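You operate a simulated robot arm through the tools that you are given. There is no shell and no other tool.

The job below is to be done with a simulated two-armed robot. You get a single attempt, and the scene is never put back.

## Task
Pick up the slim spray bottle with the yellow head with one hand, pass it to the other hand and put it on the ledge under the pendant. Set down upright: slim spray bottle with the yellow head.
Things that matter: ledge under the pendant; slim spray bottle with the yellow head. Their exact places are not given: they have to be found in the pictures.

The check looks at the end state, three seconds after you hand in, the way a careful person would. Anything else that was tipped, shoved, dropped, spilled or broken makes it a failure.

## Robot
Two 7-joint arms with two-finger parallel grippers on one trunk, on a base that moves. Base frame: it is fixed to the floor where the robot stands at the start and does not move with it; the origin is under the middle of the robot, x ahead of it, y to its left, z up; the surface under the hand at the start is at about z = 720. Readings come in mm, rad, newtons and seconds.
The left shoulder is at the start at [50, 168, 1107], the right one opposite. With the tool pointing down near the work surface each hand reaches from about 100 to 660 mm from the robot's upright axis, wherever it stands, measured 20 degrees to its own side. Places, roughly: ledge under the pendant (21x19 cm) [3700, -1340, 840]. Payload 1.57 kg a hand.
The tool frame of a hand sits at the grasp point between the pads (the TCP): z along the fingers, y along the line on which they close. The tips reach 30 mm beyond it. Largest opening 80 mm; finger width 17, thickness 12; the body of the gripper, 40 by 82 mm, starts 80 mm behind the TCP.
Orientation is that of the tool frame in the base frame, as a unit quaternion [w, x, y, z]. With the fingers straight down and closing along the base's y, the tool's x points along the base's -x, its y along +y and its z along -z.

## Interface
- The arms move only by the tool move_arm. It takes "left_rows", "right_rows" or both (then of equal length, played together; a hand with none holds still); each is a list of rows, each a list of 7 numbers: the opening, from 0 (shut) to 1 (fully open), then the shift along the tool's x, y, z in cm, then the turn, a rotation vector about the tool's x, y, z in rad. In form: [[gripper, tx, ty, tz, rx, ry, rz], ...]. A call has 1 to 20 rows; each row shifts and turns the commanded pose from where the row before left it, along the tool's axes as they then stand. A row lasts 0.2 s, in which the tool goes at most 50 mm and 0.15 rad; a call with a longer step from one row to the next is refused whole, and so is a gripper value outside its range. Where a pose cannot be reached the arm comes as near as it can. A force on the tool above 40 N (or 10 N above the force at the start of the call, whichever is more), or a blocked arm, ends the call early, and 0.2 s more pass. Each finger travels about 45 mm/s and halts on what it meets, pressing with about 33 N; the grip force reading is that of the motor and also rises with nothing between the fingers. The clock runs only during rows and for 0.2 s after the last one: add rows that do not move to give the fingers time. It gives the time, the measured TCP pose, the force on the tool (base axes), the opening and the grip force at its end, in the units of the frame above (readings bear some noise), with the torque about the TCP (base axes, N m) and any sound that the robot's microphone picked up, and new pictures: "views" is both (left out), scene, wrist or none (wrist: the cameras of the hands that moved).
- Cameras (640 x 400 px; columns grow to the right, rows downward): "scene" is now at [121, 35.1, 1322.7]; the picture's right is [0.41, -0.91, 0.00], its down [-0.51, -0.22, -0.83] and it looks along [0.76, 0.34, -0.55] (base axes); focal length 261 px, centre (320, 200). "left" rides on the left gripper at [72, 7, -122] in its tool frame; the picture's right is [-0.09, 1.00, 0.00], its down [-0.84, -0.08, -0.54] and it looks along [-0.54, -0.05, 0.84] (tool axes); focal length 238 px, centre (320, 200). "right" rides on the right gripper at [72, -7, -122] in its tool frame; the picture's right is [0.09, 1.00, 0.00], its down [-0.84, 0.08, -0.54] and it looks along [-0.54, 0.05, 0.84] (tool axes); focal length 238 px, centre (320, 200).
- slide_trunk(by): slides the trunk up (or, below 0, down) by that many mm; the arms and the scene camera ride with it, the base frame stays. It gives what a move gives, with no picture.
- roll_base(legs): drives the robot by 1 to 6 legs, each [ahead, left, turn to the left] in mm, mm and rad, along the robot's own axes; the way and the turn of a leg run together, so that a leg with both is an arc; at most 1500 mm and 3.142 rad a leg. The arms and the cameras ride along, it lands a little off, and it stops where it bumps. It gives what a move gives, and a new picture of the scene camera.
- turn_head(pan, tilt): turns the head with the scene camera to pan (to the left, within 1.396 rad either way) and tilt (down, from -0.506 to 1.204), counted from straight ahead of the robot. It gives what a move gives, and a new picture of the scene camera.
- measure_at(camera, pixels): there is no depth. For up to 12 entries [column, row, z] of the newest picture of that camera ("zoom" is the newest enlarged one), the place [x, y] in the base frame at which the ray of that pixel passes the height z, good to about 2 mm. The clock stands still meanwhile.
- close_up(camera, box): a new picture of the part [left, top, right, bottom] of that camera's present view, enlarged. The clock stands still meanwhile.
- close_job(): hands the job in; it is judged then, once.

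Leave the grippers open and the arms clear of the work at the hand-in unless told otherwise.

The tools are called after "Call:" as a command line: name --argument value ..., lists and objects as JSON in quotes. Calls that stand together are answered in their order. move_arm: Moves the arms, as the interface text tells. Its arguments: {"type":"object","properties":{"left_rows":{"type":"array","items":{"type":"array","items":{"type":"number"}}},"right_rows":{"type":"array","items":{"type":"array","items":{"type":"number"}}},"views":{"type":"string","enum":["both","scene","wrist","none"]}},"required":[]} The other tools are called the same way: slide_trunk (by) moves the trunk up or down; roll_base (legs) drives the base; turn_head (pan, tilt) turns the head that bears the scene camera; measure_at (camera, pixels) gives the place at which the rays of pixels pass given heights; close_up (camera, box) takes an enlarged picture of a part of a camera's view; close_job () hands the job in.

At the start:

```text
time: 0.0
left_position: [401.9, 349.2, 1100.2]
left_tcp_rot: [-0.001, -0.001, 1.0, -0.001]
left_force: [0.5, 1.1, -0.6]
left_torque: [0.01, 0.0, 0.0]
left_gripper_width: 79.8
left_grip_force: 0.0
right_position: [466.5, -95.7, 1069.2]
right_tcp_rot: [0.001, 0.001, 1.0, 0.002]
right_force: [0.0, -0.2, -0.8]
right_torque: [0.01, 0.01, -0.01]
right_gripper_width: 80.1
right_grip_force: 0.0
trunk travel left (down, up): [-275.0, 168.0]
robot x, y, heading: [-3.5, -0.6, 0.003]
head pan, tilt (commanded): [0.417, 0.588]
```

scene: 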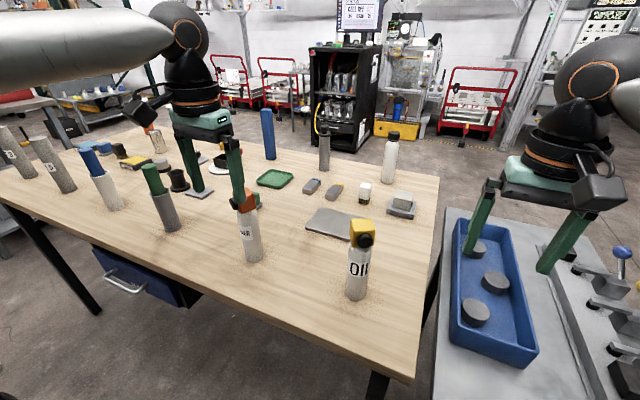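
right: 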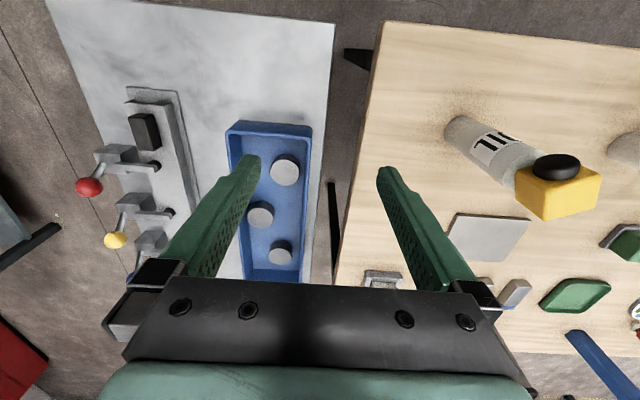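
left: 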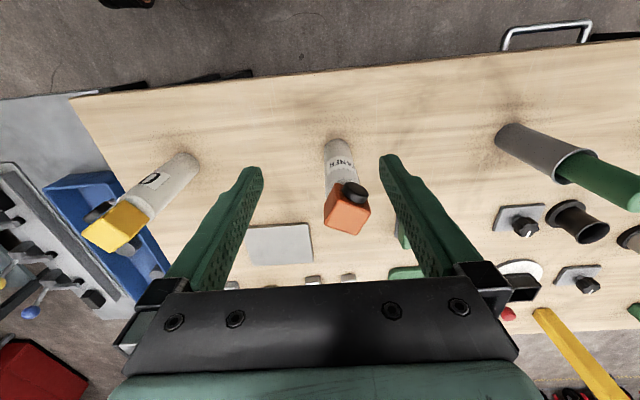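

I see a bottle with a yellow head near scene pixel (358, 260), an orange-headed one near (248, 230), and other bottles. I'll enlarge the scene around them to be sure which is the slim yellow spray bottle.

Call:
close_up --camera "scene" --box '[220, 170, 440, 310]'

Call:
measure_at --camera "scene" --pixels '[[357, 296, 720], [361, 230, 900], [253, 258, 720], [167, 228, 720], [388, 182, 720], [324, 168, 720], [415, 380, 720], [438, 178, 720]]'

```text
2.86 times, centred on (330, 240) of scene
```

zoom: 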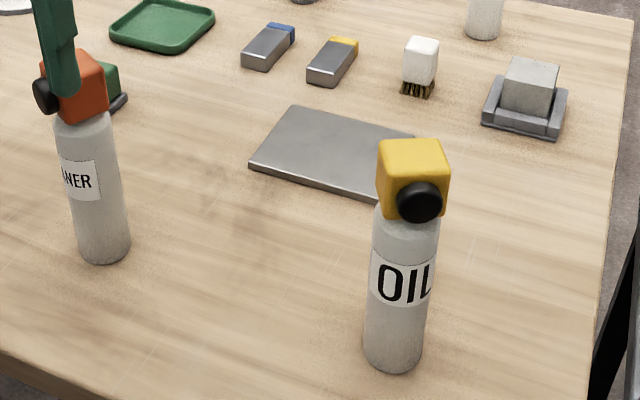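

```text
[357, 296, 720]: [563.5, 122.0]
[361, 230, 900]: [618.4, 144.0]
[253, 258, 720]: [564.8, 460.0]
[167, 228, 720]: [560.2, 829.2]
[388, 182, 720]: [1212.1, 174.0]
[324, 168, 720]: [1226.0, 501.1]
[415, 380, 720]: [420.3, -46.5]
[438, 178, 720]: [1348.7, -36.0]
```

The yellow-headed bottle labelled OIL stands at about x 565, y 122. I'll get its shape and height by looking from the wrist cameras too.

Call:
close_up --camera "right" --box '[420, 90, 620, 230]'

Call:
close_up --camera "left" --box '[60, 130, 220, 270]'

Call:
close_up --camera "scene" --box '[310, 205, 410, 310]'

```text
2.86 times, centred on (520, 160) of right
```

zoom: 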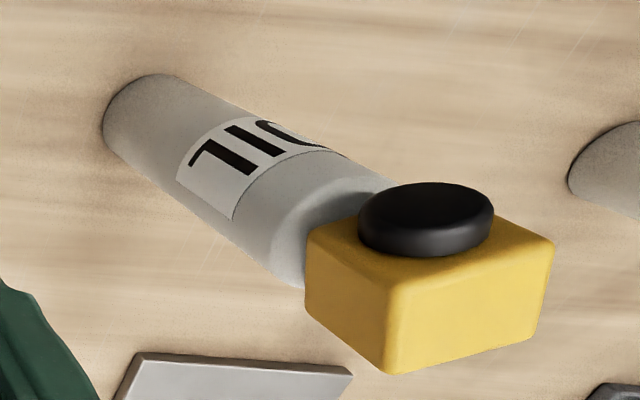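

```text
2.86 times, centred on (140, 200) of left
```

zoom: 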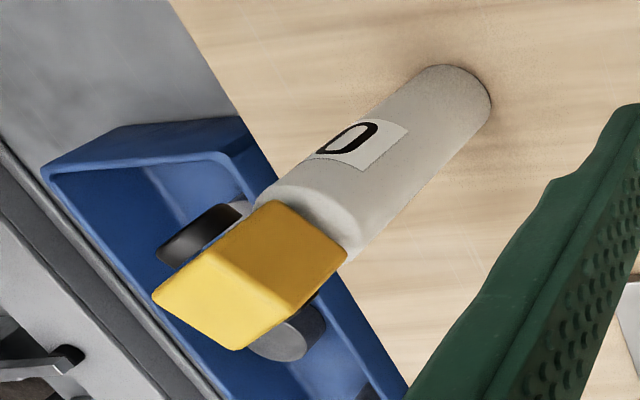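

```text
3.81 times, centred on (360, 258) of scene
```

zoom: 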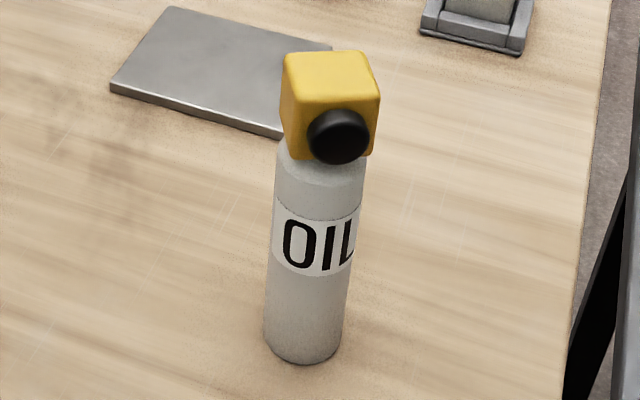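

The target is the OIL bottle. Its diameter is around 55 mm. Before touching anything, I'll turn the head toward the ledge (at about -0.35 rad) to see it and the way there.

Call:
turn_head --pan -0.35 --tilt 0.2

```text
time: 1.1
left_position: [403.3, 350.5, 1100.7]
left_tcp_rot: [0.0, -0.001, 1.0, 0.0]
left_force: [0.3, 0.3, -0.9]
left_torque: [-0.01, 0.01, -0.01]
left_gripper_width: 80.1
left_grip_force: 0.0
right_position: [466.9, -96.0, 1069.9]
right_tcp_rot: [0.002, 0.001, 1.0, 0.0]
right_force: [-0.2, -0.1, -0.7]
right_torque: [-0.01, -0.04, 0.02]
right_gripper_width: 79.9
right_grip_force: 0.0
trunk travel left (down, up): [-275.0, 168.0]
robot x, y, heading: [-0.8, 0.8, 0.0]
head pan, tilt (commanded): [-0.351, 0.201]
```

scene: 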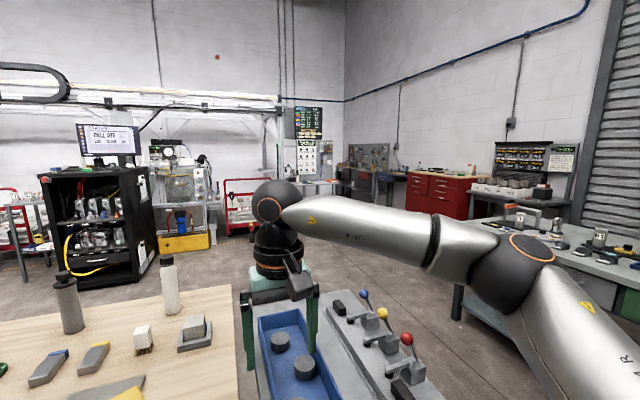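

The ledge should appear near pixel (322, 180), just over the right arm. I'll enlarge that part.

Call:
close_up --camera "scene" --box '[240, 90, 420, 205]'

Call:
close_up --camera "scene" --box '[400, 130, 640, 280]'

```text
3.48 times, centred on (330, 148) of scene
```

zoom: 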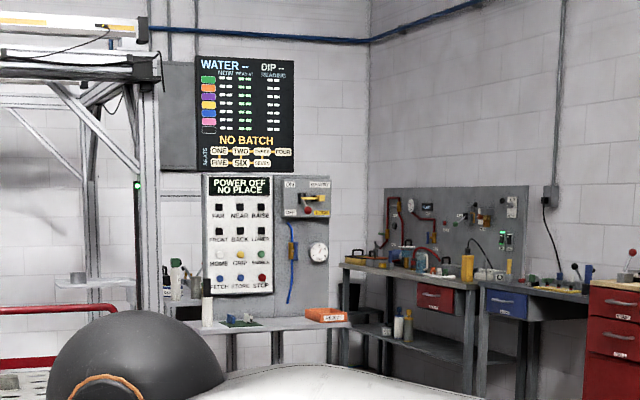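

```text
2.67 times, centred on (520, 205) of scene
```

zoom: 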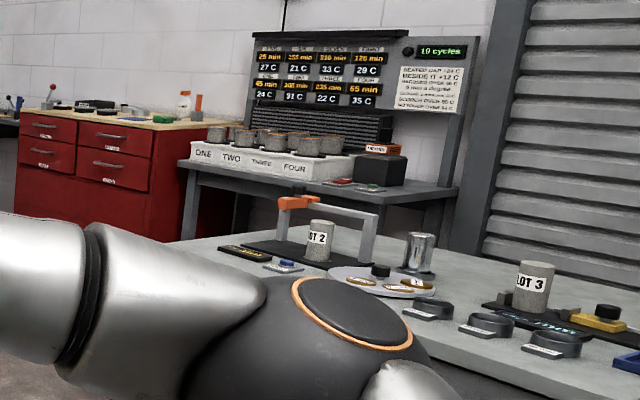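

The pendant is the wall box with buttons, with a shelf below it near zoom (255, 320). I'll look closer once nearer. First I turn the head back to the bottle to measure it properly.

Call:
turn_head --pan 0.2 --tilt 0.75

```text
time: 2.1
left_position: [401.1, 350.4, 1099.9]
left_tcp_rot: [-0.001, -0.001, 1.0, 0.0]
left_force: [-0.2, -0.1, -0.2]
left_torque: [0.0, -0.01, 0.02]
left_gripper_width: 79.9
left_grip_force: 0.0
right_position: [466.7, -93.8, 1070.9]
right_tcp_rot: [0.001, 0.001, 1.0, 0.001]
right_force: [-0.2, 0.1, -0.1]
right_torque: [0.01, 0.01, -0.01]
right_gripper_width: 79.9
right_grip_force: 0.0
trunk travel left (down, up): [-275.0, 168.0]
robot x, y, heading: [-2.4, -2.5, 0.004]
head pan, tilt (commanded): [0.201, 0.75]
```

scene: 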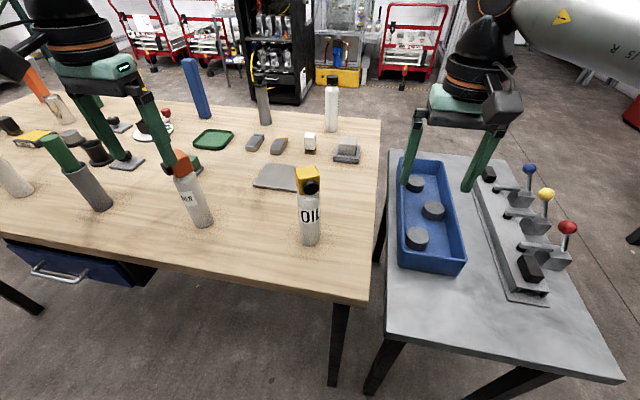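

I enlarge the bottle at about (310, 205) for measuring.

Call:
close_up --camera "scene" --box '[260, 150, 360, 255]'

```text
3.81 times, centred on (310, 202) of scene
```

zoom: 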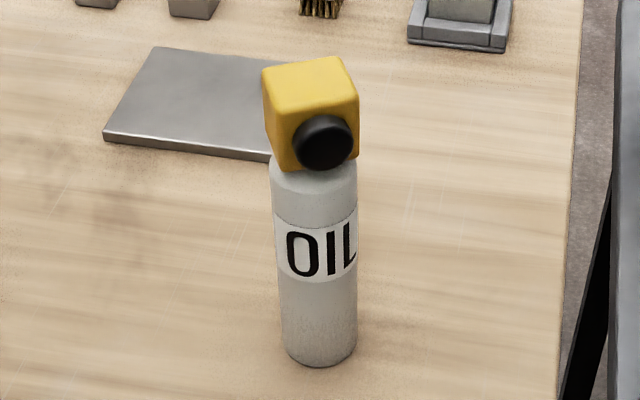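

Now I measure base edges at z=720 and trial heights for the shoulder and head.

Call:
measure_at --camera "zoom" --pixels '[[323, 366, 720], [283, 345, 720], [357, 343, 720], [270, 175, 850], [357, 170, 850], [270, 175, 870], [357, 170, 870], [262, 70, 920], [343, 57, 920], [358, 95, 920], [274, 112, 920], [325, 143, 900]]'

Call:
close_up --camera "right" --box '[420, 90, 620, 230]'

```text
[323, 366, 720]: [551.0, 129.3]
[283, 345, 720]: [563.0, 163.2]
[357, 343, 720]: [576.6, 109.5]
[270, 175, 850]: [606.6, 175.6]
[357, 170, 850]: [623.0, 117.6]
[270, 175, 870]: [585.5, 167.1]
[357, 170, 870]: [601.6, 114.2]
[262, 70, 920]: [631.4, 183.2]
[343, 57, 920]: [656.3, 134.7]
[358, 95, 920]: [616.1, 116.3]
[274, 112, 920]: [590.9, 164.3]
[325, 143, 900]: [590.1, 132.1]
```

```text
2.86 times, centred on (520, 160) of right
```

zoom: 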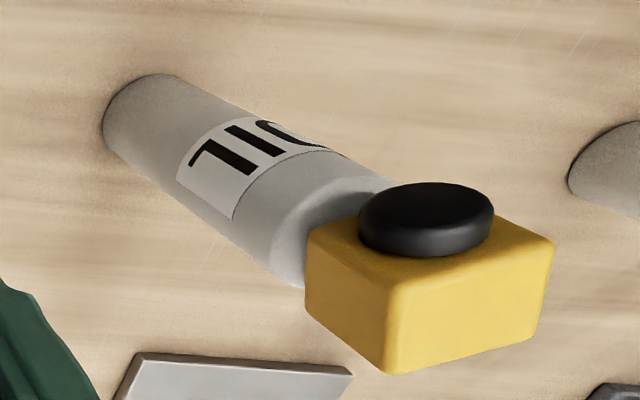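

I measure the same points from the right wrist camera zoom to cross-check the centre and heights.

Call:
measure_at --camera "zoom" --pixels '[[155, 75, 720], [103, 125, 720], [125, 82, 720], [387, 374, 920], [541, 341, 920], [553, 243, 920], [306, 235, 920], [387, 374, 930], [541, 341, 930], [553, 243, 930], [306, 235, 930], [425, 220, 900]]'

```text
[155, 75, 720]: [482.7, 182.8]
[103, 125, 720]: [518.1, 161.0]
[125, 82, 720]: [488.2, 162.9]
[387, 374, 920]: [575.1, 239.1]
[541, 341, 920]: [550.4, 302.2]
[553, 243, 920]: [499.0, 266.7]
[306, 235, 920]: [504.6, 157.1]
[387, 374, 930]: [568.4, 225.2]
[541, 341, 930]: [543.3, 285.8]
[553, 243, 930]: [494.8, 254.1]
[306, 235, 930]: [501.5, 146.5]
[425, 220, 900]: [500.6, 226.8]
```

The two cameras disagree at z=720, which suggests the wooden table is higher (about 840). I'll check with the left wrist camera.

Call:
close_up --camera "left" --box '[60, 130, 220, 270]'

```text
2.86 times, centred on (140, 200) of left
```

zoom: 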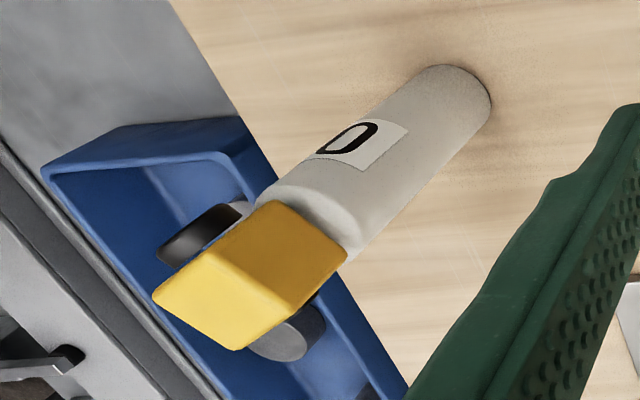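

Call:
measure_at --camera "zoom" --pixels '[[445, 66, 720], [491, 105, 720], [475, 75, 720], [445, 66, 840], [491, 105, 840], [475, 75, 840], [445, 66, 820], [491, 105, 820], [475, 75, 820], [445, 66, 860], [491, 105, 860], [475, 75, 860]]'

Call:
measure_at --camera "right" --pixels '[[474, 116, 820], [456, 134, 820], [464, 119, 820], [474, 116, 840], [456, 134, 840], [464, 119, 840], [474, 116, 860], [456, 134, 860], [464, 119, 860]]'

Call:
measure_at --camera "scene" --pixels '[[310.5, 245, 820], [300, 239.5, 820], [319.4, 239, 820], [310.5, 245, 840], [300, 239.5, 840], [319.4, 239, 840], [310.5, 245, 860], [300, 239.5, 860], [319.4, 239, 860]]'

```text
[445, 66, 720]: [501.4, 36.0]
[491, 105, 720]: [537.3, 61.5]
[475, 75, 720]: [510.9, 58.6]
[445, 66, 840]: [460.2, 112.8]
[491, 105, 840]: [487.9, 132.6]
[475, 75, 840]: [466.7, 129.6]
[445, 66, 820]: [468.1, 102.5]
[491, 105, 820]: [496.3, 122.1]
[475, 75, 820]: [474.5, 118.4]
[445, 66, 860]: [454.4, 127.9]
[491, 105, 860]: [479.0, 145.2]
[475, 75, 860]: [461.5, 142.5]
```

```text
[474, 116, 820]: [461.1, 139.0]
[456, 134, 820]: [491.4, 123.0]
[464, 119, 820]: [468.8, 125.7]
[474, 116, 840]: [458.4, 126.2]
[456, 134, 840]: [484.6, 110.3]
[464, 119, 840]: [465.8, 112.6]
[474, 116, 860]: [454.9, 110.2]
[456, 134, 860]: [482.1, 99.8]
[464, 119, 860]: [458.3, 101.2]
```

```text
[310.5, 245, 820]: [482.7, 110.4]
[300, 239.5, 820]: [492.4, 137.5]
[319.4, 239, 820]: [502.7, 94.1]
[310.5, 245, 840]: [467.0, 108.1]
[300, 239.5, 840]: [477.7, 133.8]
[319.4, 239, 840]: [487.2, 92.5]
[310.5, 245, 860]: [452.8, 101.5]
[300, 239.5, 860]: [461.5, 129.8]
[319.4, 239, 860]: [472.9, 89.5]
```

The heights are consistent with a table at about 840–860. I'll check with the grey plate's corners seen by all three cameras.

Call:
measure_at --camera "scene" --pixels '[[253, 186, 840], [263, 164, 840], [253, 186, 860], [263, 164, 860], [367, 305, 840], [367, 305, 860]]'

Call:
measure_at --camera "left" --pixels '[[308, 223, 840], [313, 263, 840], [308, 223, 860], [313, 263, 860], [72, 95, 840], [72, 95, 860]]'

Call:
measure_at --camera "right" --pixels '[[528, 218, 840], [513, 262, 840], [528, 218, 860], [513, 262, 860], [383, 22, 840], [383, 22, 860]]'

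```text
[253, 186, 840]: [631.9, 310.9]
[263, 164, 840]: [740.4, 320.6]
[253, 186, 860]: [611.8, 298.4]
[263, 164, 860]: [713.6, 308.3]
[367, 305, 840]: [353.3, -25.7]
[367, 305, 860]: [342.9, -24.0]
```

```text
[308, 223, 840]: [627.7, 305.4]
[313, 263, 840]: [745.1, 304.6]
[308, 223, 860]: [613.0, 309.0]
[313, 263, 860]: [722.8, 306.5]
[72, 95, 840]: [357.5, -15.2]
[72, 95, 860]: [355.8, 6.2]
```

```text
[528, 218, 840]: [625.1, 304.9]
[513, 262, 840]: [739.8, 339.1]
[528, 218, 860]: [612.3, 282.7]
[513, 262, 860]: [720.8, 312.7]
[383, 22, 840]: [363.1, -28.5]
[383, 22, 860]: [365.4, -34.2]
```

Correction: zoom boxes get widened, so some of my pixels were shifted. With that fixed, all three cameras agree on these figures:
- The table top is at z≈840, not 720.
- The bottle axis is at about (485, 112), with a body diameter of about 43 mm and a shoulder at z≈985.
- The yellow head tops out at z≈1036, and the nozzle faces the robot.

The plan:
1. The left hand takes the lower body, with fingers slanting in.
2. The right hand takes the upper body.
3. I drive to the ledge and set the bottle down.

First I turn both hands into those slanted attitudes, high and clear of everything.

Call:
move_arm --left_rows '[[1, 0, 0, 0, 0, 0, 0.1455], [1, 0, 0, 0, 0, 0, 0.1455], [1, 0, 0, 0, 0, 0, 0.1455], [1, 0, 0, 0, 0, 0, 0.1455], [1, 0, 0, 0, 0, 0, 0.1455], [1, 0, 0, 0, 0, 0, 0.1455], [1, 0, 0, 0, 0, -0.14175, 0], [1, 0, 0, 0, 0, -0.14175, 0], [1, 0, 0, 0, 0, -0.14175, 0], [1, 0, 0, 0, 0, -0.14175, 0], [1, 0, 0, 0, 0, -0.14175, 0], [1, 0, 0, 0, 0, -0.14175, 0], [1, 0, 0, 0, 0, -0.14175, 0], [1, 0, 0, 0, 0, -0.14175, 0], [1, 0, 0, 0, 0, 0, 0], [1, 0, 0, 0, 0, 0, 0], [1, 0, 0, 0, 0, 0, 0], [1, 0, 0, 0, 0, 0, 0]]' --right_rows '[[1, 3, -4, 0, 0, 0, 0], [1, 3, -4, 0, 0, 0, 0], [1, 0, 0, 0, 0, 0, -0.1496], [1, 0, 0, 0, 0, 0, -0.1496], [1, 0, 0, 0, 0, 0, -0.1496], [1, 0, 0, 0, 0, 0, -0.1496], [1, 0, 0, 0, 0, 0, -0.1496], [1, 0, 0, 0, 0, 0, -0.1496], [1, 0, 0, 0, 0, 0, -0.1496], [1, 0, 0, 0, 0, -0.1358, 0], [1, 0, 0, 0, 0, -0.1358, 0], [1, 0, 0, 0, 0, -0.1358, 0], [1, 0, 0, 0, 0, -0.1358, 0], [1, 0, 0, 0, 0, -0.1358, 0], [1, 0, 0, 0, 0, -0.1358, 0], [1, 0, 0, 0, 0, -0.1358, 0], [1, 0, 0, 0, 0, -0.1358, 0], [1, 0, 0, 0, 0, -0.1358, 0]]' --views "both"

```text
time: 5.9
left_position: [402.1, 352.0, 1100.3]
left_tcp_rot: [0.487, 0.356, 0.765, -0.227]
left_force: [0.7, 0.3, -0.3]
left_torque: [0.0, 0.0, -0.01]
left_gripper_width: 79.8
left_grip_force: 0.1
right_position: [427.8, -138.0, 1087.9]
right_tcp_rot: [0.294, -0.438, 0.824, 0.208]
right_force: [-0.3, -1.2, 0.3]
right_torque: [0.02, 0.02, 0.0]
right_gripper_width: 80.1
right_grip_force: 0.0
right hand out of reach, approached as far as the arm can: row 12, 13, 14, 15, 16, 17, 18
trunk travel left (down, up): [-275.0, 168.0]
robot x, y, heading: [-1.6, 0.1, -0.001]
head pan, tilt (commanded): [0.201, 0.75]
```

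scene: 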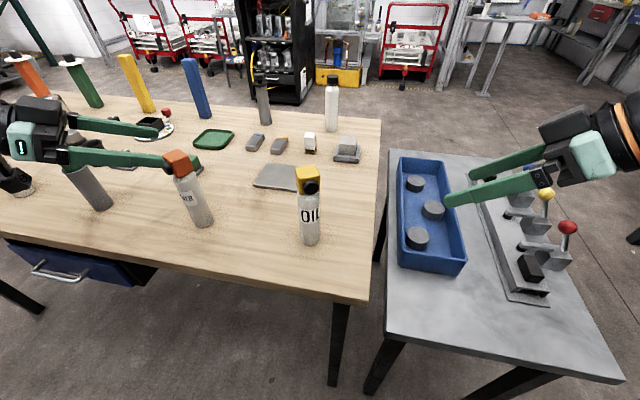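
right: 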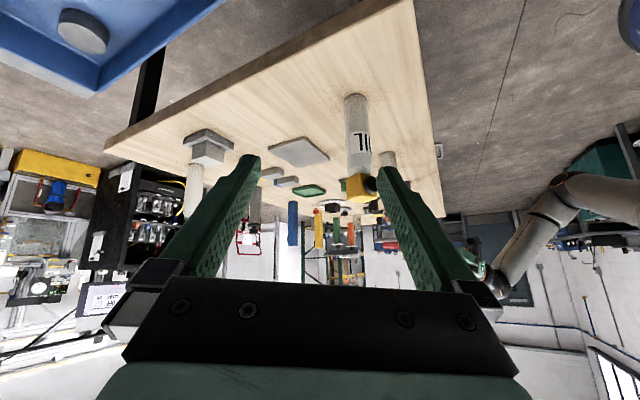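
left: 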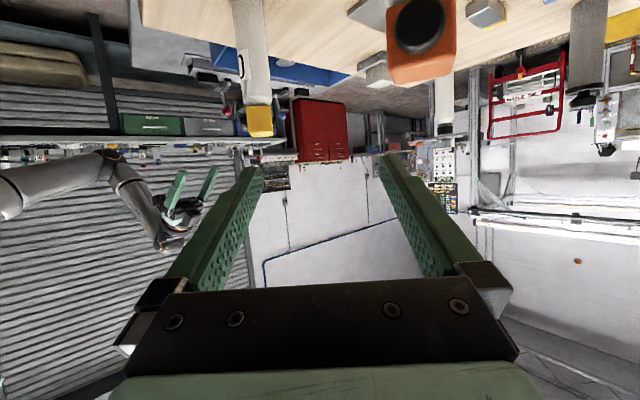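

The left hand reached its slanted attitude. The right was out of reach near its shoulder, so I'll sort that out later with a pose further out. Now I move the left hand level at z=1100 to about (408, 204), on the approach line to the bottle, and look.

Call:
move_arm --left_rows '[[1, -1.24, -2.265, 2.657, 0, 0, 0], [1, -1.24, -2.265, 2.657, 0, 0, 0], [1, -1.24, -2.265, 2.657, 0, 0, 0], [1, -1.24, -2.265, 2.657, 0, 0, 0], [1, 0, 0, 0, 0, 0, 0]]' --views "both"

```text
time: 7.1
left_position: [406.7, 200.3, 1099.0]
left_tcp_rot: [0.487, 0.357, 0.764, -0.227]
left_force: [-0.6, -0.1, 0.1]
left_torque: [0.0, 0.02, 0.01]
left_gripper_width: 80.1
left_grip_force: 0.1
right_position: [426.9, -137.7, 1089.8]
right_tcp_rot: [0.293, -0.438, 0.824, 0.209]
right_force: [-0.7, -0.5, -0.9]
right_torque: [-0.03, -0.01, -0.01]
right_gripper_width: 79.8
right_grip_force: 0.0
trunk travel left (down, up): [-275.0, 168.0]
robot x, y, heading: [0.8, 0.5, 0.0]
head pan, tilt (commanded): [0.201, 0.75]
```

scene: 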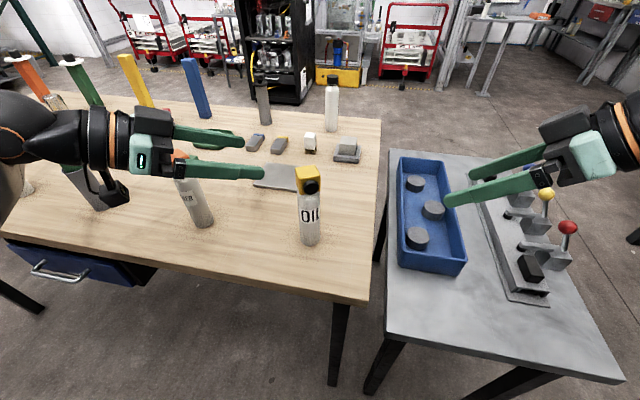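
left: 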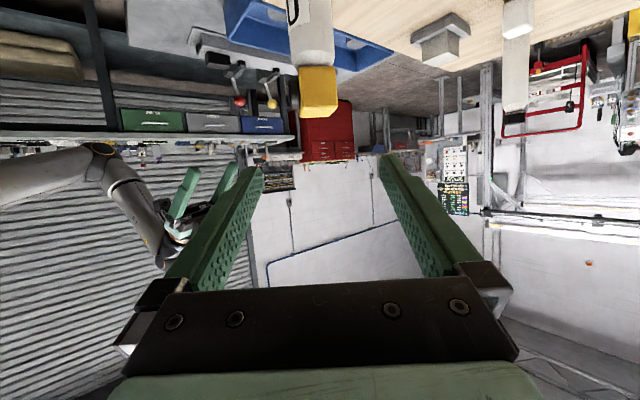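

The bottle appears centred between the left fingers (column about 312–318, as expected). I lower the hand straight down to z≈890 at the 118 mm standoff and look again.

Call:
move_arm --left_rows '[[1, 3.157, 0, 1.472, 0, 0, 0], [1, 3.157, 0, 1.472, 0, 0, 0], [1, 3.157, 0, 1.472, 0, 0, 0], [1, 3.157, 0, 1.472, 0, 0, 0], [1, 3.157, 0, 1.472, 0, 0, 0], [1, 3.157, 0, 1.472, 0, 0, 0], [1, 0, 0, 0, 0, 0, 0]]' --views "both"

```text
time: 8.7
left_position: [408.5, 201.8, 890.4]
left_tcp_rot: [0.488, 0.356, 0.764, -0.227]
left_force: [-0.9, 0.3, 0.0]
left_torque: [0.02, -0.03, -0.02]
left_gripper_width: 79.9
left_grip_force: 0.0
right_position: [427.8, -137.3, 1087.7]
right_tcp_rot: [0.293, -0.437, 0.825, 0.207]
right_force: [0.1, 0.6, -0.2]
right_torque: [0.01, -0.01, 0.01]
right_gripper_width: 80.0
right_grip_force: 0.1
trunk travel left (down, up): [-275.0, 168.0]
robot x, y, heading: [2.5, -1.8, 0.001]
head pan, tilt (commanded): [0.201, 0.75]
```

scene: 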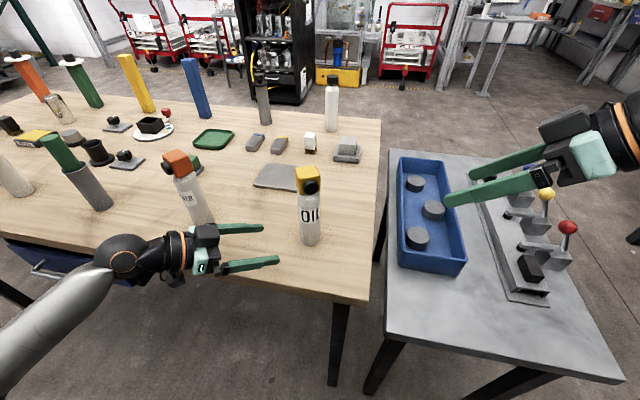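
left: 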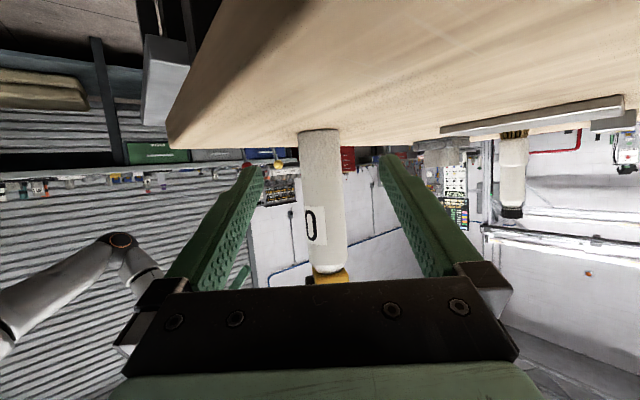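

The bottle body spans columns 299–344 (centre 321), so it is centred between the fingers. Its base sits at row 131, which matches a table at z=840. Next I move forward horizontally 118 mm so the fingers straddle the bottle.

Call:
move_arm --left_rows '[[1, -0.9974, 0, 2.139, 0, 0, 0], [1, -0.9974, 0, 2.139, 0, 0, 0], [1, -0.9974, 0, 2.139, 0, 0, 0], [1, -0.9974, 0, 2.139, 0, 0, 0], [1, -0.9974, 0, 2.139, 0, 0, 0], [1, 0, 0, 0, 0, 0, 0]]' --views "both"

```text
time: 10.1
left_position: [482.4, 112.1, 891.5]
left_tcp_rot: [0.487, 0.356, 0.765, -0.226]
left_force: [-0.4, -0.1, 0.4]
left_torque: [0.04, 0.01, -0.04]
left_gripper_width: 80.1
left_grip_force: 0.0
right_position: [428.2, -136.3, 1088.0]
right_tcp_rot: [0.294, -0.438, 0.824, 0.208]
right_force: [0.1, 0.2, 0.4]
right_torque: [0.02, -0.03, 0.03]
right_gripper_width: 80.1
right_grip_force: 0.0
trunk travel left (down, up): [-275.0, 168.0]
robot x, y, heading: [-1.1, 1.3, 0.002]
head pan, tilt (commanded): [0.201, 0.75]
```

scene: 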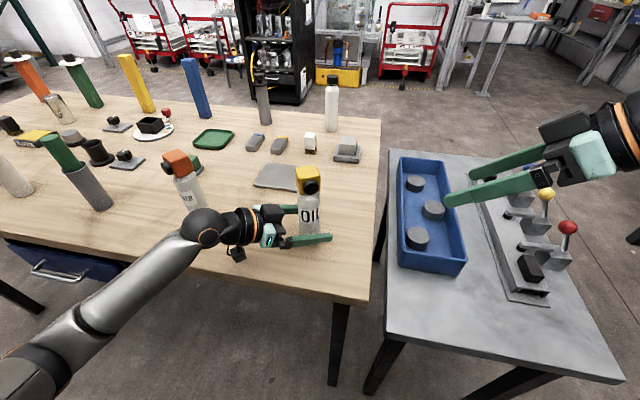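
left: 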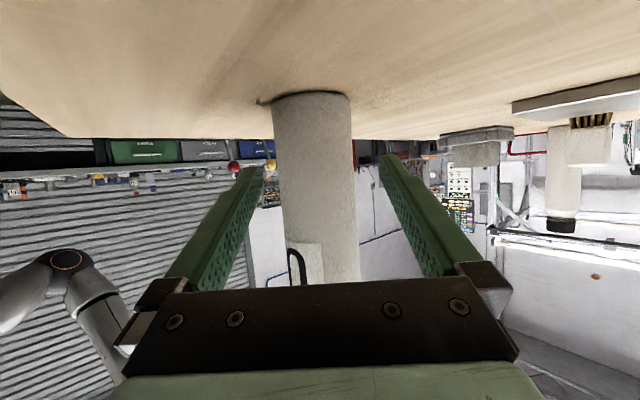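

The bottle is centred around the grasp point. Now I close the left fingers on the lower body, holding position.

Call:
move_arm --left_rows '[[0, 0, 0, 0, 0, 0, 0], [0, 0, 0, 0, 0, 0, 0], [0, 0, 0, 0, 0, 0, 0], [0, 0, 0, 0, 0, 0, 0], [0, 0, 0, 0, 0, 0, 0], [0, 0, 0, 0, 0, 0, 0]]' --views "both"

```text
time: 11.5
left_position: [482.5, 112.7, 890.6]
left_tcp_rot: [0.488, 0.356, 0.764, -0.227]
left_force: [-0.8, -2.2, 0.5]
left_torque: [-0.01, -0.01, 0.0]
left_gripper_width: 43.5
left_grip_force: 32.9
right_position: [427.0, -138.5, 1087.6]
right_tcp_rot: [0.293, -0.437, 0.824, 0.208]
right_force: [-0.2, 0.1, -0.8]
right_torque: [-0.04, 0.01, 0.0]
right_gripper_width: 79.9
right_grip_force: 0.1
trunk travel left (down, up): [-275.0, 168.0]
robot x, y, heading: [-0.1, 1.1, -0.001]
head pan, tilt (commanded): [0.201, 0.75]
```

scene: 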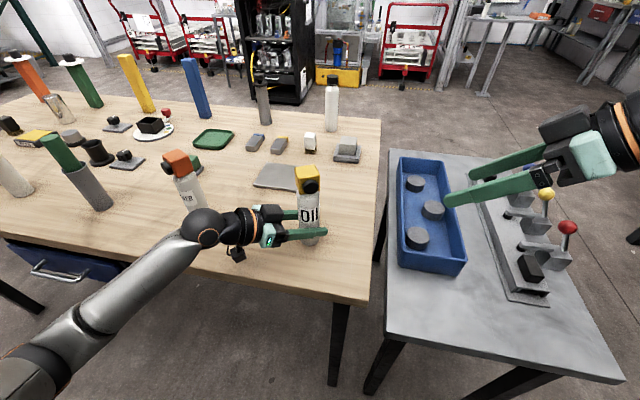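
left: 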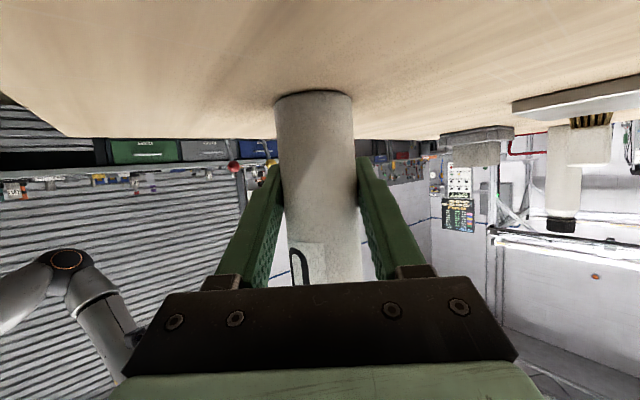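

It is gripped, with width 43.5 mm and force 33 N. I lift it straight up 120 mm and check that it stays upright.

Call:
move_arm --left_rows '[[0, -0.906, 0, -0.423, 0, 0, 0], [0, -1.813, 0, -0.845, 0, 0, 0], [0, -2.719, 0, -1.268, 0, 0, 0], [0, -2.719, 0, -1.268, 0, 0, 0], [0, -2.719, 0, -1.268, 0, 0, 0], [0, 0, 0, 0, 0, 0, 0]]' --views "both"

```text
time: 12.9
left_position: [482.8, 113.5, 1010.7]
left_tcp_rot: [0.486, 0.356, 0.765, -0.226]
left_force: [-0.4, 0.3, -3.1]
left_torque: [0.0, -0.02, 0.01]
left_gripper_width: 43.4
left_grip_force: 33.2
right_position: [427.5, -136.5, 1088.0]
right_tcp_rot: [0.293, -0.438, 0.824, 0.208]
right_force: [0.5, -0.6, 0.1]
right_torque: [0.0, 0.01, -0.03]
right_gripper_width: 80.1
right_grip_force: 0.1
trunk travel left (down, up): [-275.0, 168.0]
robot x, y, heading: [-1.6, -1.4, 0.001]
head pan, tilt (commanded): [0.201, 0.75]
```

scene: 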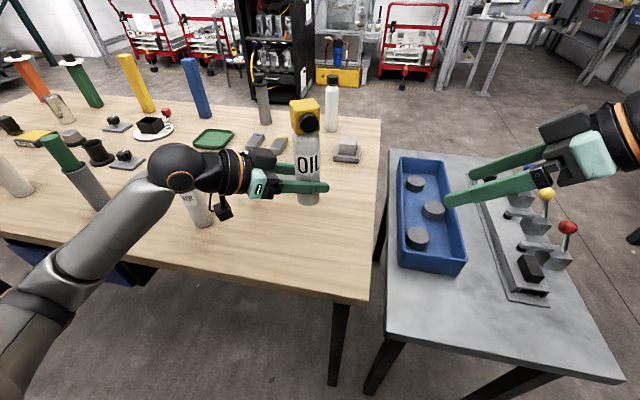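
left: 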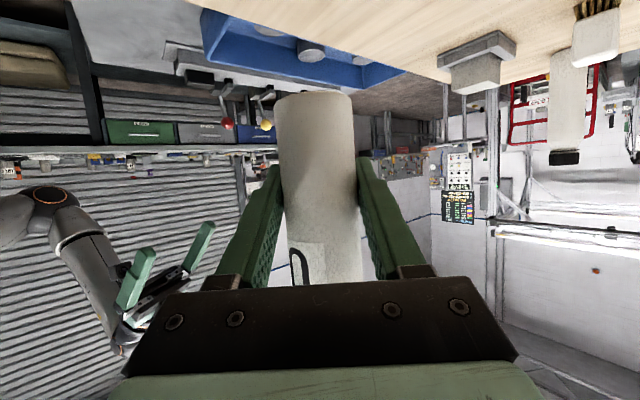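

The bottle is lifted and upright, with a weight of about 3 N. Next I bring the right hand into a workable attitude. I shift it forward 80 mm and yaw it a little toward straight ahead, still well away from the bottle, to see where it ends up.

Call:
move_arm --right_rows '[[1, -0.68, -3.46, 1.88, 0.123, 0, 0.0448], [1, -0.68, -3.46, 1.88, 0.123, 0, 0.0448], [1, 0, 0, 0, 0, 0, 0], [1, 0, 0, 0, 0, 0, 0]]' --views "scene"

```text
time: 13.9
left_position: [482.8, 113.0, 1009.2]
left_tcp_rot: [0.487, 0.356, 0.765, -0.227]
left_force: [0.5, 0.0, -2.7]
left_torque: [0.0, -0.01, -0.02]
left_gripper_width: 43.2
left_grip_force: 32.5
right_position: [504.3, -147.1, 1064.8]
right_tcp_rot: [0.334, -0.361, 0.863, 0.118]
right_force: [-0.5, -0.3, 0.5]
right_torque: [-0.03, 0.0, -0.03]
right_gripper_width: 80.1
right_grip_force: 0.2
trunk travel left (down, up): [-275.0, 168.0]
robot x, y, heading: [-2.4, -1.5, 0.001]
head pan, tilt (commanded): [0.201, 0.75]
```

scene: 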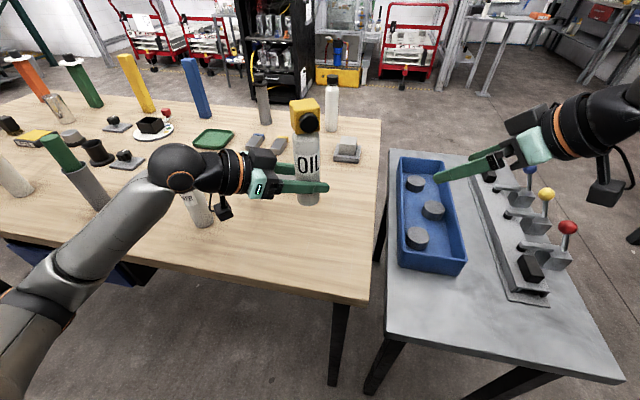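

The right hand moved where asked, and commands start from its actual pose. It is now at azimuth about 42° with pitch 48° down. I pitch it up to about 20° down and take out the 2° roll.

Call:
move_arm --right_rows '[[1, 0, 0, 0, 0, -0.125, 0.01], [1, 0, 0, 0, 0, -0.125, 0.01], [1, 0, 0, 0, 0, -0.125, 0.01], [1, 0, 0, 0, 0, -0.125, 0.01], [1, 0, 0, 0, 0, 0, 0]]' --views "both"

```text
time: 15.1
left_position: [483.5, 112.3, 1009.0]
left_tcp_rot: [0.488, 0.356, 0.764, -0.227]
left_force: [-1.1, 0.6, -2.7]
left_torque: [0.01, -0.02, 0.02]
left_gripper_width: 43.4
left_grip_force: 33.0
right_position: [502.9, -147.8, 1067.2]
right_tcp_rot: [0.536, -0.304, 0.759, 0.211]
right_force: [-0.3, 0.6, -0.2]
right_torque: [-0.01, -0.01, -0.02]
right_gripper_width: 80.0
right_grip_force: 0.1
trunk travel left (down, up): [-275.0, 168.0]
robot x, y, heading: [1.9, -1.2, -0.003]
head pan, tilt (commanded): [0.201, 0.75]
```

scene: 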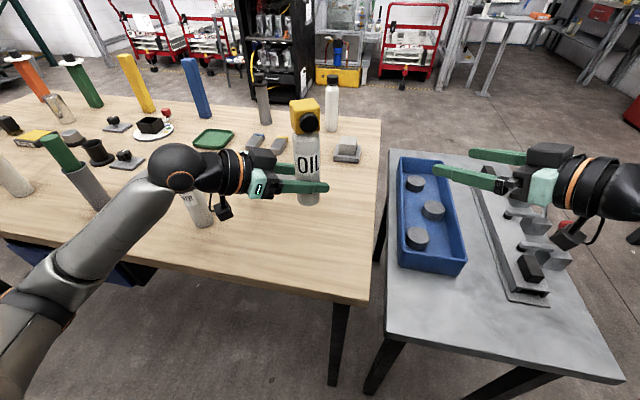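
right: 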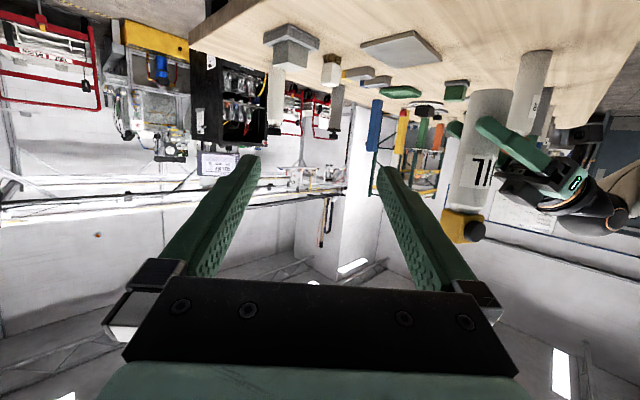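

The right hand is now at azimuth 43° and pitch 20° down, with no roll. I bring the bottle with the left hand to about (530, 20), where both arms have room, keeping it level.

Call:
move_arm --left_rows '[[0, -0.53, -0.3, 1.13, 0, 0, 0], [0, -1.057, -0.598, 2.267, 0, 0, 0], [0, -1.057, -0.598, 2.267, 0, 0, 0], [0, -1.057, -0.598, 2.267, 0, 0, 0], [0, -0.53, -0.3, 1.13, 0, 0, 0], [0, 0, 0, 0, 0, 0, 0]]' --views "both"

Call:
close_up --camera "right" --box '[300, 60, 620, 260]'

Call:
close_up --camera "scene" --box '[200, 80, 440, 230]'

```text
time: 16.5
left_position: [528.5, 20.6, 1010.9]
left_tcp_rot: [0.487, 0.357, 0.764, -0.227]
left_force: [0.2, -0.2, -2.8]
left_torque: [-0.02, 0.0, -0.02]
left_gripper_width: 43.3
left_grip_force: 32.7
right_position: [502.1, -146.6, 1066.4]
right_tcp_rot: [0.536, -0.304, 0.759, 0.21]
right_force: [-0.4, -0.3, 0.6]
right_torque: [0.0, 0.01, 0.02]
right_gripper_width: 79.7
right_grip_force: 0.1
trunk travel left (down, up): [-275.0, 168.0]
robot x, y, heading: [-0.9, -1.1, 0.004]
head pan, tilt (commanded): [0.201, 0.75]
```

scene: 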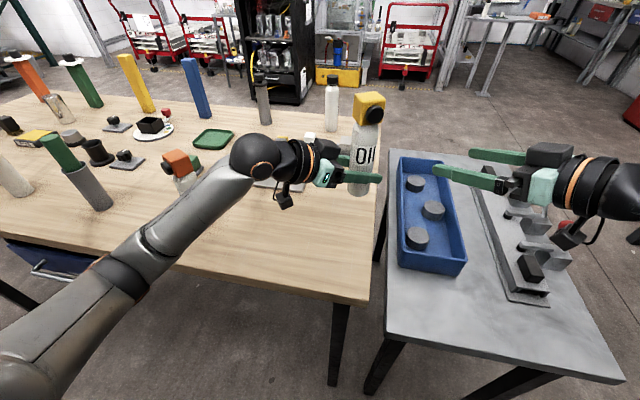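
left: 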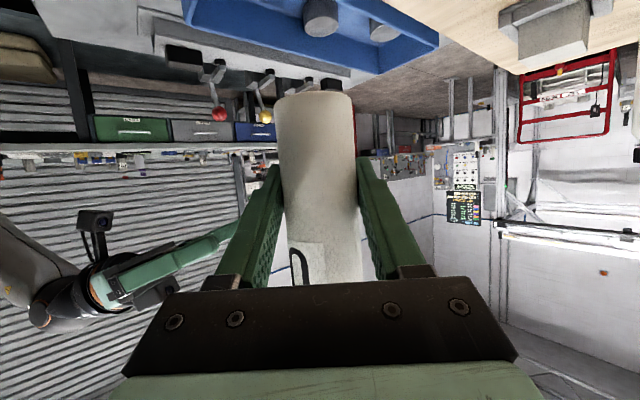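

```text
2.00 times, centred on (460, 160) of right
```

zoom: 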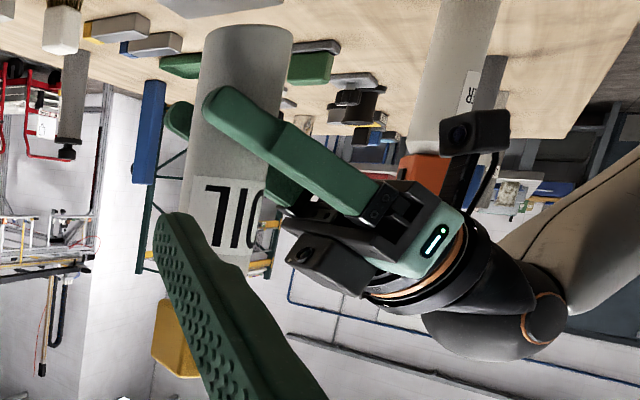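

```text
2.67 times, centred on (320, 155) of scene
```

zoom: 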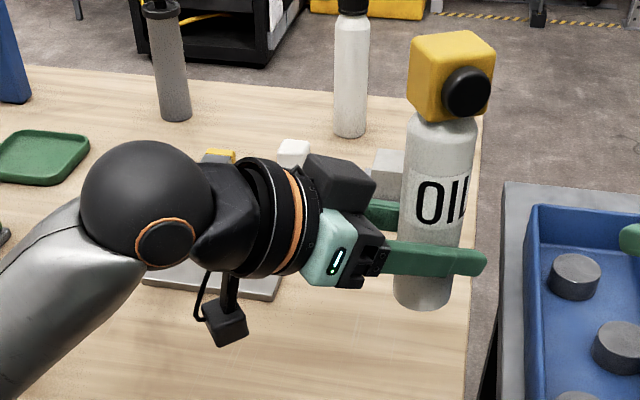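

Zoomed, the bottle hangs upright, with the left fingers low on the body. I check the bottle axis from the right wrist camera: base near point at zoom (245, 24), silhouette edges at zoom (200, 60) and (289, 60).

Call:
measure_at --camera "right" --pixels '[[422.5, 72, 960], [400, 90, 970], [444.5, 90, 970], [422.5, 72, 955], [422.5, 72, 965]]'

Call:
close_up --camera "right" --box '[370, 50, 480, 120]'

```text
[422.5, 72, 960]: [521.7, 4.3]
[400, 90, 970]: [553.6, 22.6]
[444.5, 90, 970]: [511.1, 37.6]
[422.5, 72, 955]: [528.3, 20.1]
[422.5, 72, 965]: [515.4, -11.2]
```

```text
5.71 times, centred on (425, 85) of right
```

zoom: 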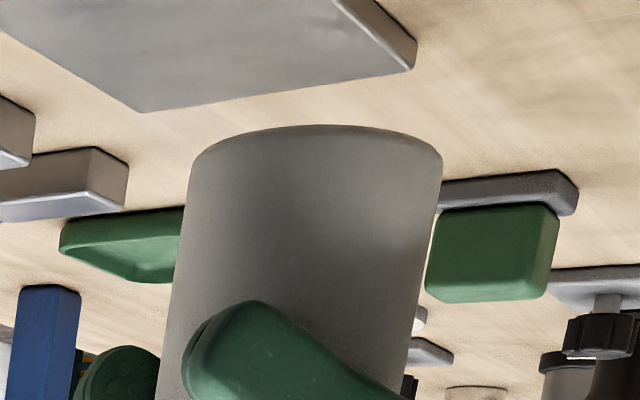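

The axis checks out within about 3 mm at roughly (529, 20), with the bottle's base at 960. To give the right arm elbow room I shift the bottle 60 mm forward. Then I bring the open right hand (64 mm) to a 100 mm standoff on its approach line at z≈1072.

Call:
move_arm --left_rows '[[0, -0.815, 2.3, 1.748, 0, 0, 0], [0, -0.815, 2.3, 1.748, 0, 0, 0], [0, 0, 0, 0, 0, 0, 0], [0, 0, 0, 0, 0, 0, 0], [0, 0, 0, 0, 0, 0, 0], [0, 0, 0, 0, 0, 0, 0], [0, 0, 0, 0, 0, 0, 0]]' --right_rows '[[0.85, 0, 0, 0, 0, 0, 0], [0.85, 0, 0, 0, 0, 0, 0], [0.85, -0.79, 1.53, 1.77, 0, 0, 0], [0.85, -0.79, 1.53, 1.77, 0, 0, 0], [0.85, -0.79, 1.53, 1.77, 0, 0, 0], [0.85, -0.79, 1.53, 1.77, 0, 0, 0], [0.85, 0, 0, 0, 0, 0, 0]]' --views "both"

```text
time: 18.1
left_position: [588.8, 19.0, 1011.1]
left_tcp_rot: [0.487, 0.356, 0.764, -0.227]
left_force: [0.4, -0.2, -3.0]
left_torque: [0.03, 0.03, -0.03]
left_gripper_width: 43.2
left_grip_force: 32.9
right_position: [517.7, -52.1, 1070.5]
right_tcp_rot: [0.535, -0.304, 0.76, 0.21]
right_force: [-0.2, 0.8, 0.2]
right_torque: [-0.04, 0.02, 0.02]
right_gripper_width: 67.9
right_grip_force: 0.1
trunk travel left (down, up): [-275.0, 168.0]
robot x, y, heading: [-1.5, 1.3, -0.002]
head pan, tilt (commanded): [0.201, 0.75]
```

scene: 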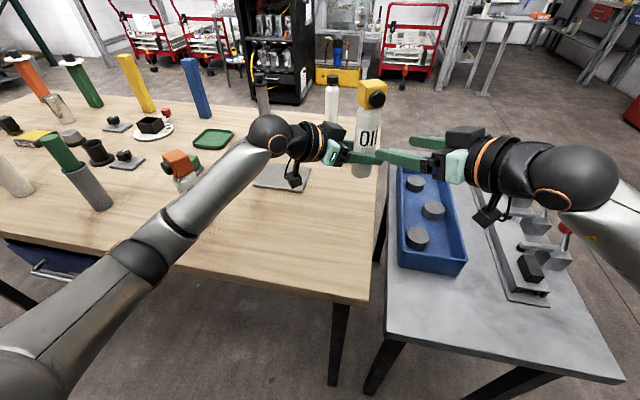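
right: 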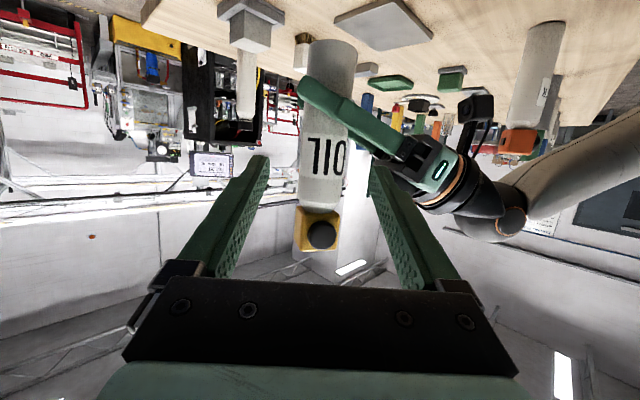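
left: 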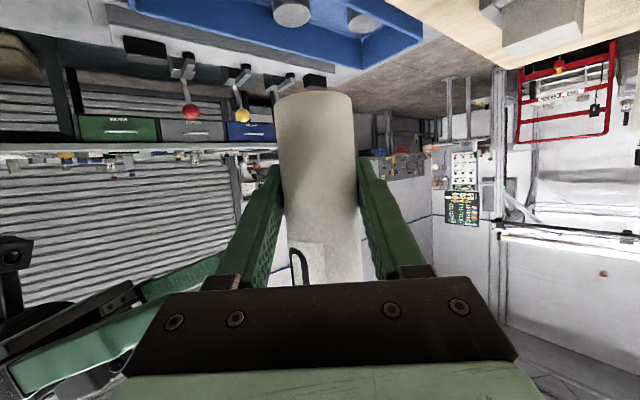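

From the right camera, the bottle body (columns 303–345) sits between the right fingers. The grip point at row 173 is above the label and below the head, and the left fingers are well below that. Now I move the right hand horizontally forward 98 mm around the bottle.

Call:
move_arm --right_rows '[[0.85, -0.66, 0.03, 1.846, 0, 0, 0], [0.85, -0.66, 0.03, 1.846, 0, 0, 0], [0.85, -0.66, 0.03, 1.846, 0, 0, 0], [0.85, -0.66, 0.03, 1.846, 0, 0, 0], [0.85, -0.66, 0.03, 1.846, 0, 0, 0], [0.85, 0, 0, 0, 0, 0, 0]]' --views "both"

Call:
close_up --camera "scene" --box '[260, 60, 500, 210]'

```text
time: 19.5
left_position: [587.4, 19.5, 1010.3]
left_tcp_rot: [0.486, 0.356, 0.765, -0.226]
left_force: [-0.9, -0.8, -2.6]
left_torque: [0.02, -0.01, 0.02]
left_gripper_width: 43.3
left_grip_force: 32.8
right_position: [588.7, 19.2, 1071.4]
right_tcp_rot: [0.536, -0.304, 0.759, 0.21]
right_force: [1.2, 0.2, 0.0]
right_torque: [-0.01, 0.01, 0.01]
right_gripper_width: 68.0
right_grip_force: 0.0
trunk travel left (down, up): [-275.0, 168.0]
robot x, y, heading: [-0.5, 1.1, 0.0]
head pan, tilt (commanded): [0.201, 0.75]
```

scene: 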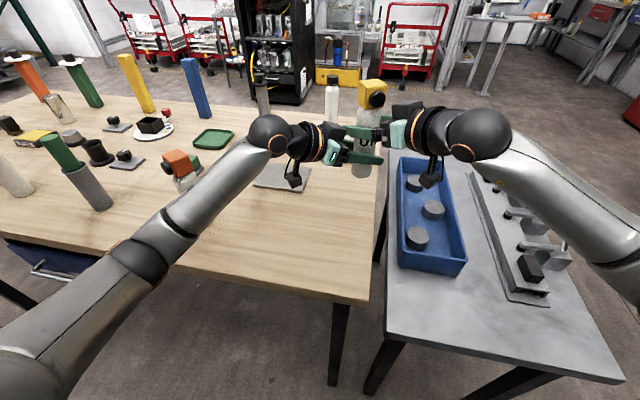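
right: 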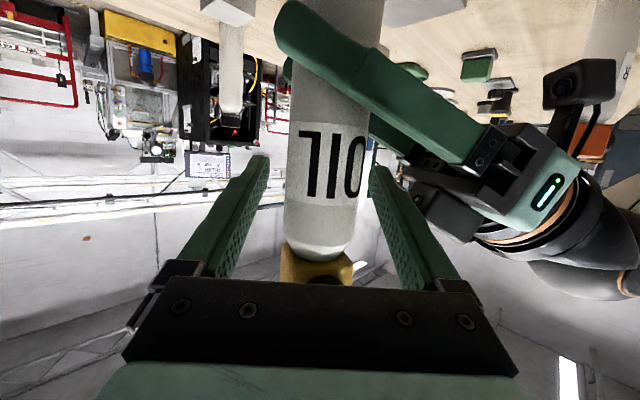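

```text
2.67 times, centred on (380, 135) of scene
```

zoom: 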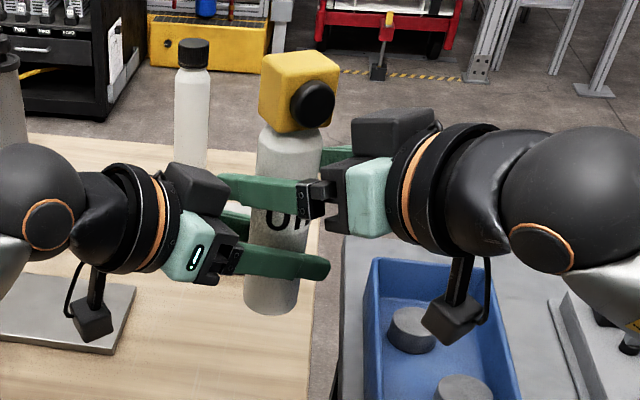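

Both hands straddle the bottle without touching each other: left low, right just above the label. Now I close the right fingers.

Call:
move_arm --right_rows '[[0, 0, 0, 0, 0, 0, 0], [0, 0, 0, 0, 0, 0, 0], [0, 0, 0, 0, 0, 0, 0], [0, 0, 0, 0, 0, 0, 0], [0, 0, 0, 0, 0, 0, 0], [0, 0, 0, 0, 0, 0, 0]]' --views "both"

```text
time: 20.9
left_position: [588.2, 19.9, 1010.8]
left_tcp_rot: [0.487, 0.356, 0.764, -0.227]
left_force: [7.7, -6.1, -3.0]
left_torque: [0.24, 0.24, -0.07]
left_gripper_width: 43.2
left_grip_force: 32.8
right_position: [588.0, 19.4, 1072.6]
right_tcp_rot: [0.536, -0.303, 0.759, 0.211]
right_force: [-8.0, 6.0, 0.6]
right_torque: [0.16, 0.26, 0.02]
right_gripper_width: 43.2
right_grip_force: 33.0
trunk travel left (down, up): [-275.0, 168.0]
robot x, y, heading: [-1.2, 1.6, -0.0]
head pan, tilt (commanded): [0.201, 0.75]
```

scene: 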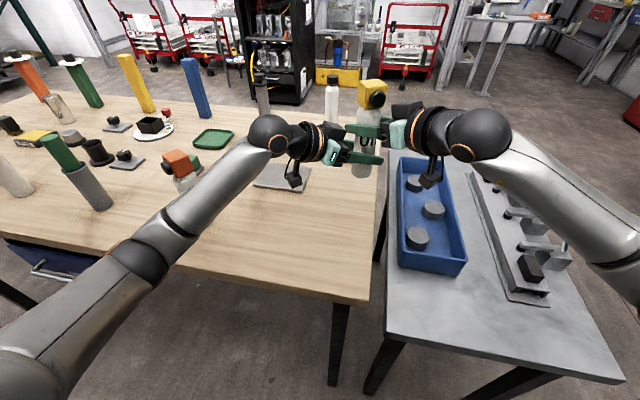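
right: 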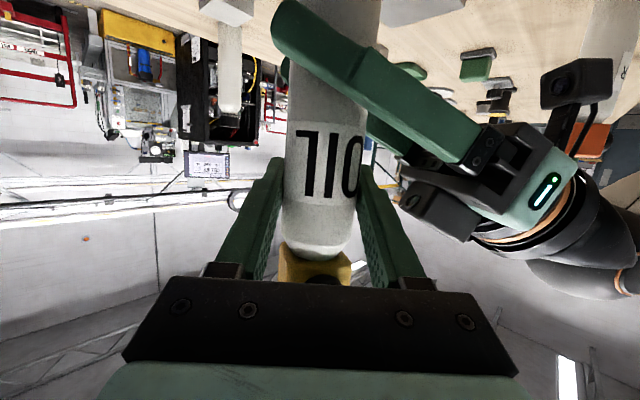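

Both hands hold it at 43.2 mm. There's a ~10 N sideways strain between the hands along the right closing line. I nudge the right hand 1.2 mm along its y to relax it before the left lets go.

Call:
move_arm --right_rows '[[0, 0, 0.12, 0, 0, 0, 0], [0, 0, 0, 0, 0, 0, 0]]' --views "none"

```text
time: 21.5
left_position: [587.0, 18.2, 1010.3]
left_tcp_rot: [0.486, 0.357, 0.764, -0.228]
left_force: [3.8, -5.7, -2.4]
left_torque: [0.09, -0.04, 0.03]
left_gripper_width: 43.1
left_grip_force: 32.9
right_position: [586.6, 18.7, 1071.4]
right_tcp_rot: [0.535, -0.305, 0.759, 0.211]
right_force: [-4.0, 6.1, 0.0]
right_torque: [0.28, 0.25, -0.02]
right_gripper_width: 43.0
right_grip_force: 33.1
trunk travel left (down, up): [-275.0, 168.0]
robot x, y, heading: [-0.5, 0.7, -0.006]
head pan, tilt (commanded): [0.201, 0.75]
```

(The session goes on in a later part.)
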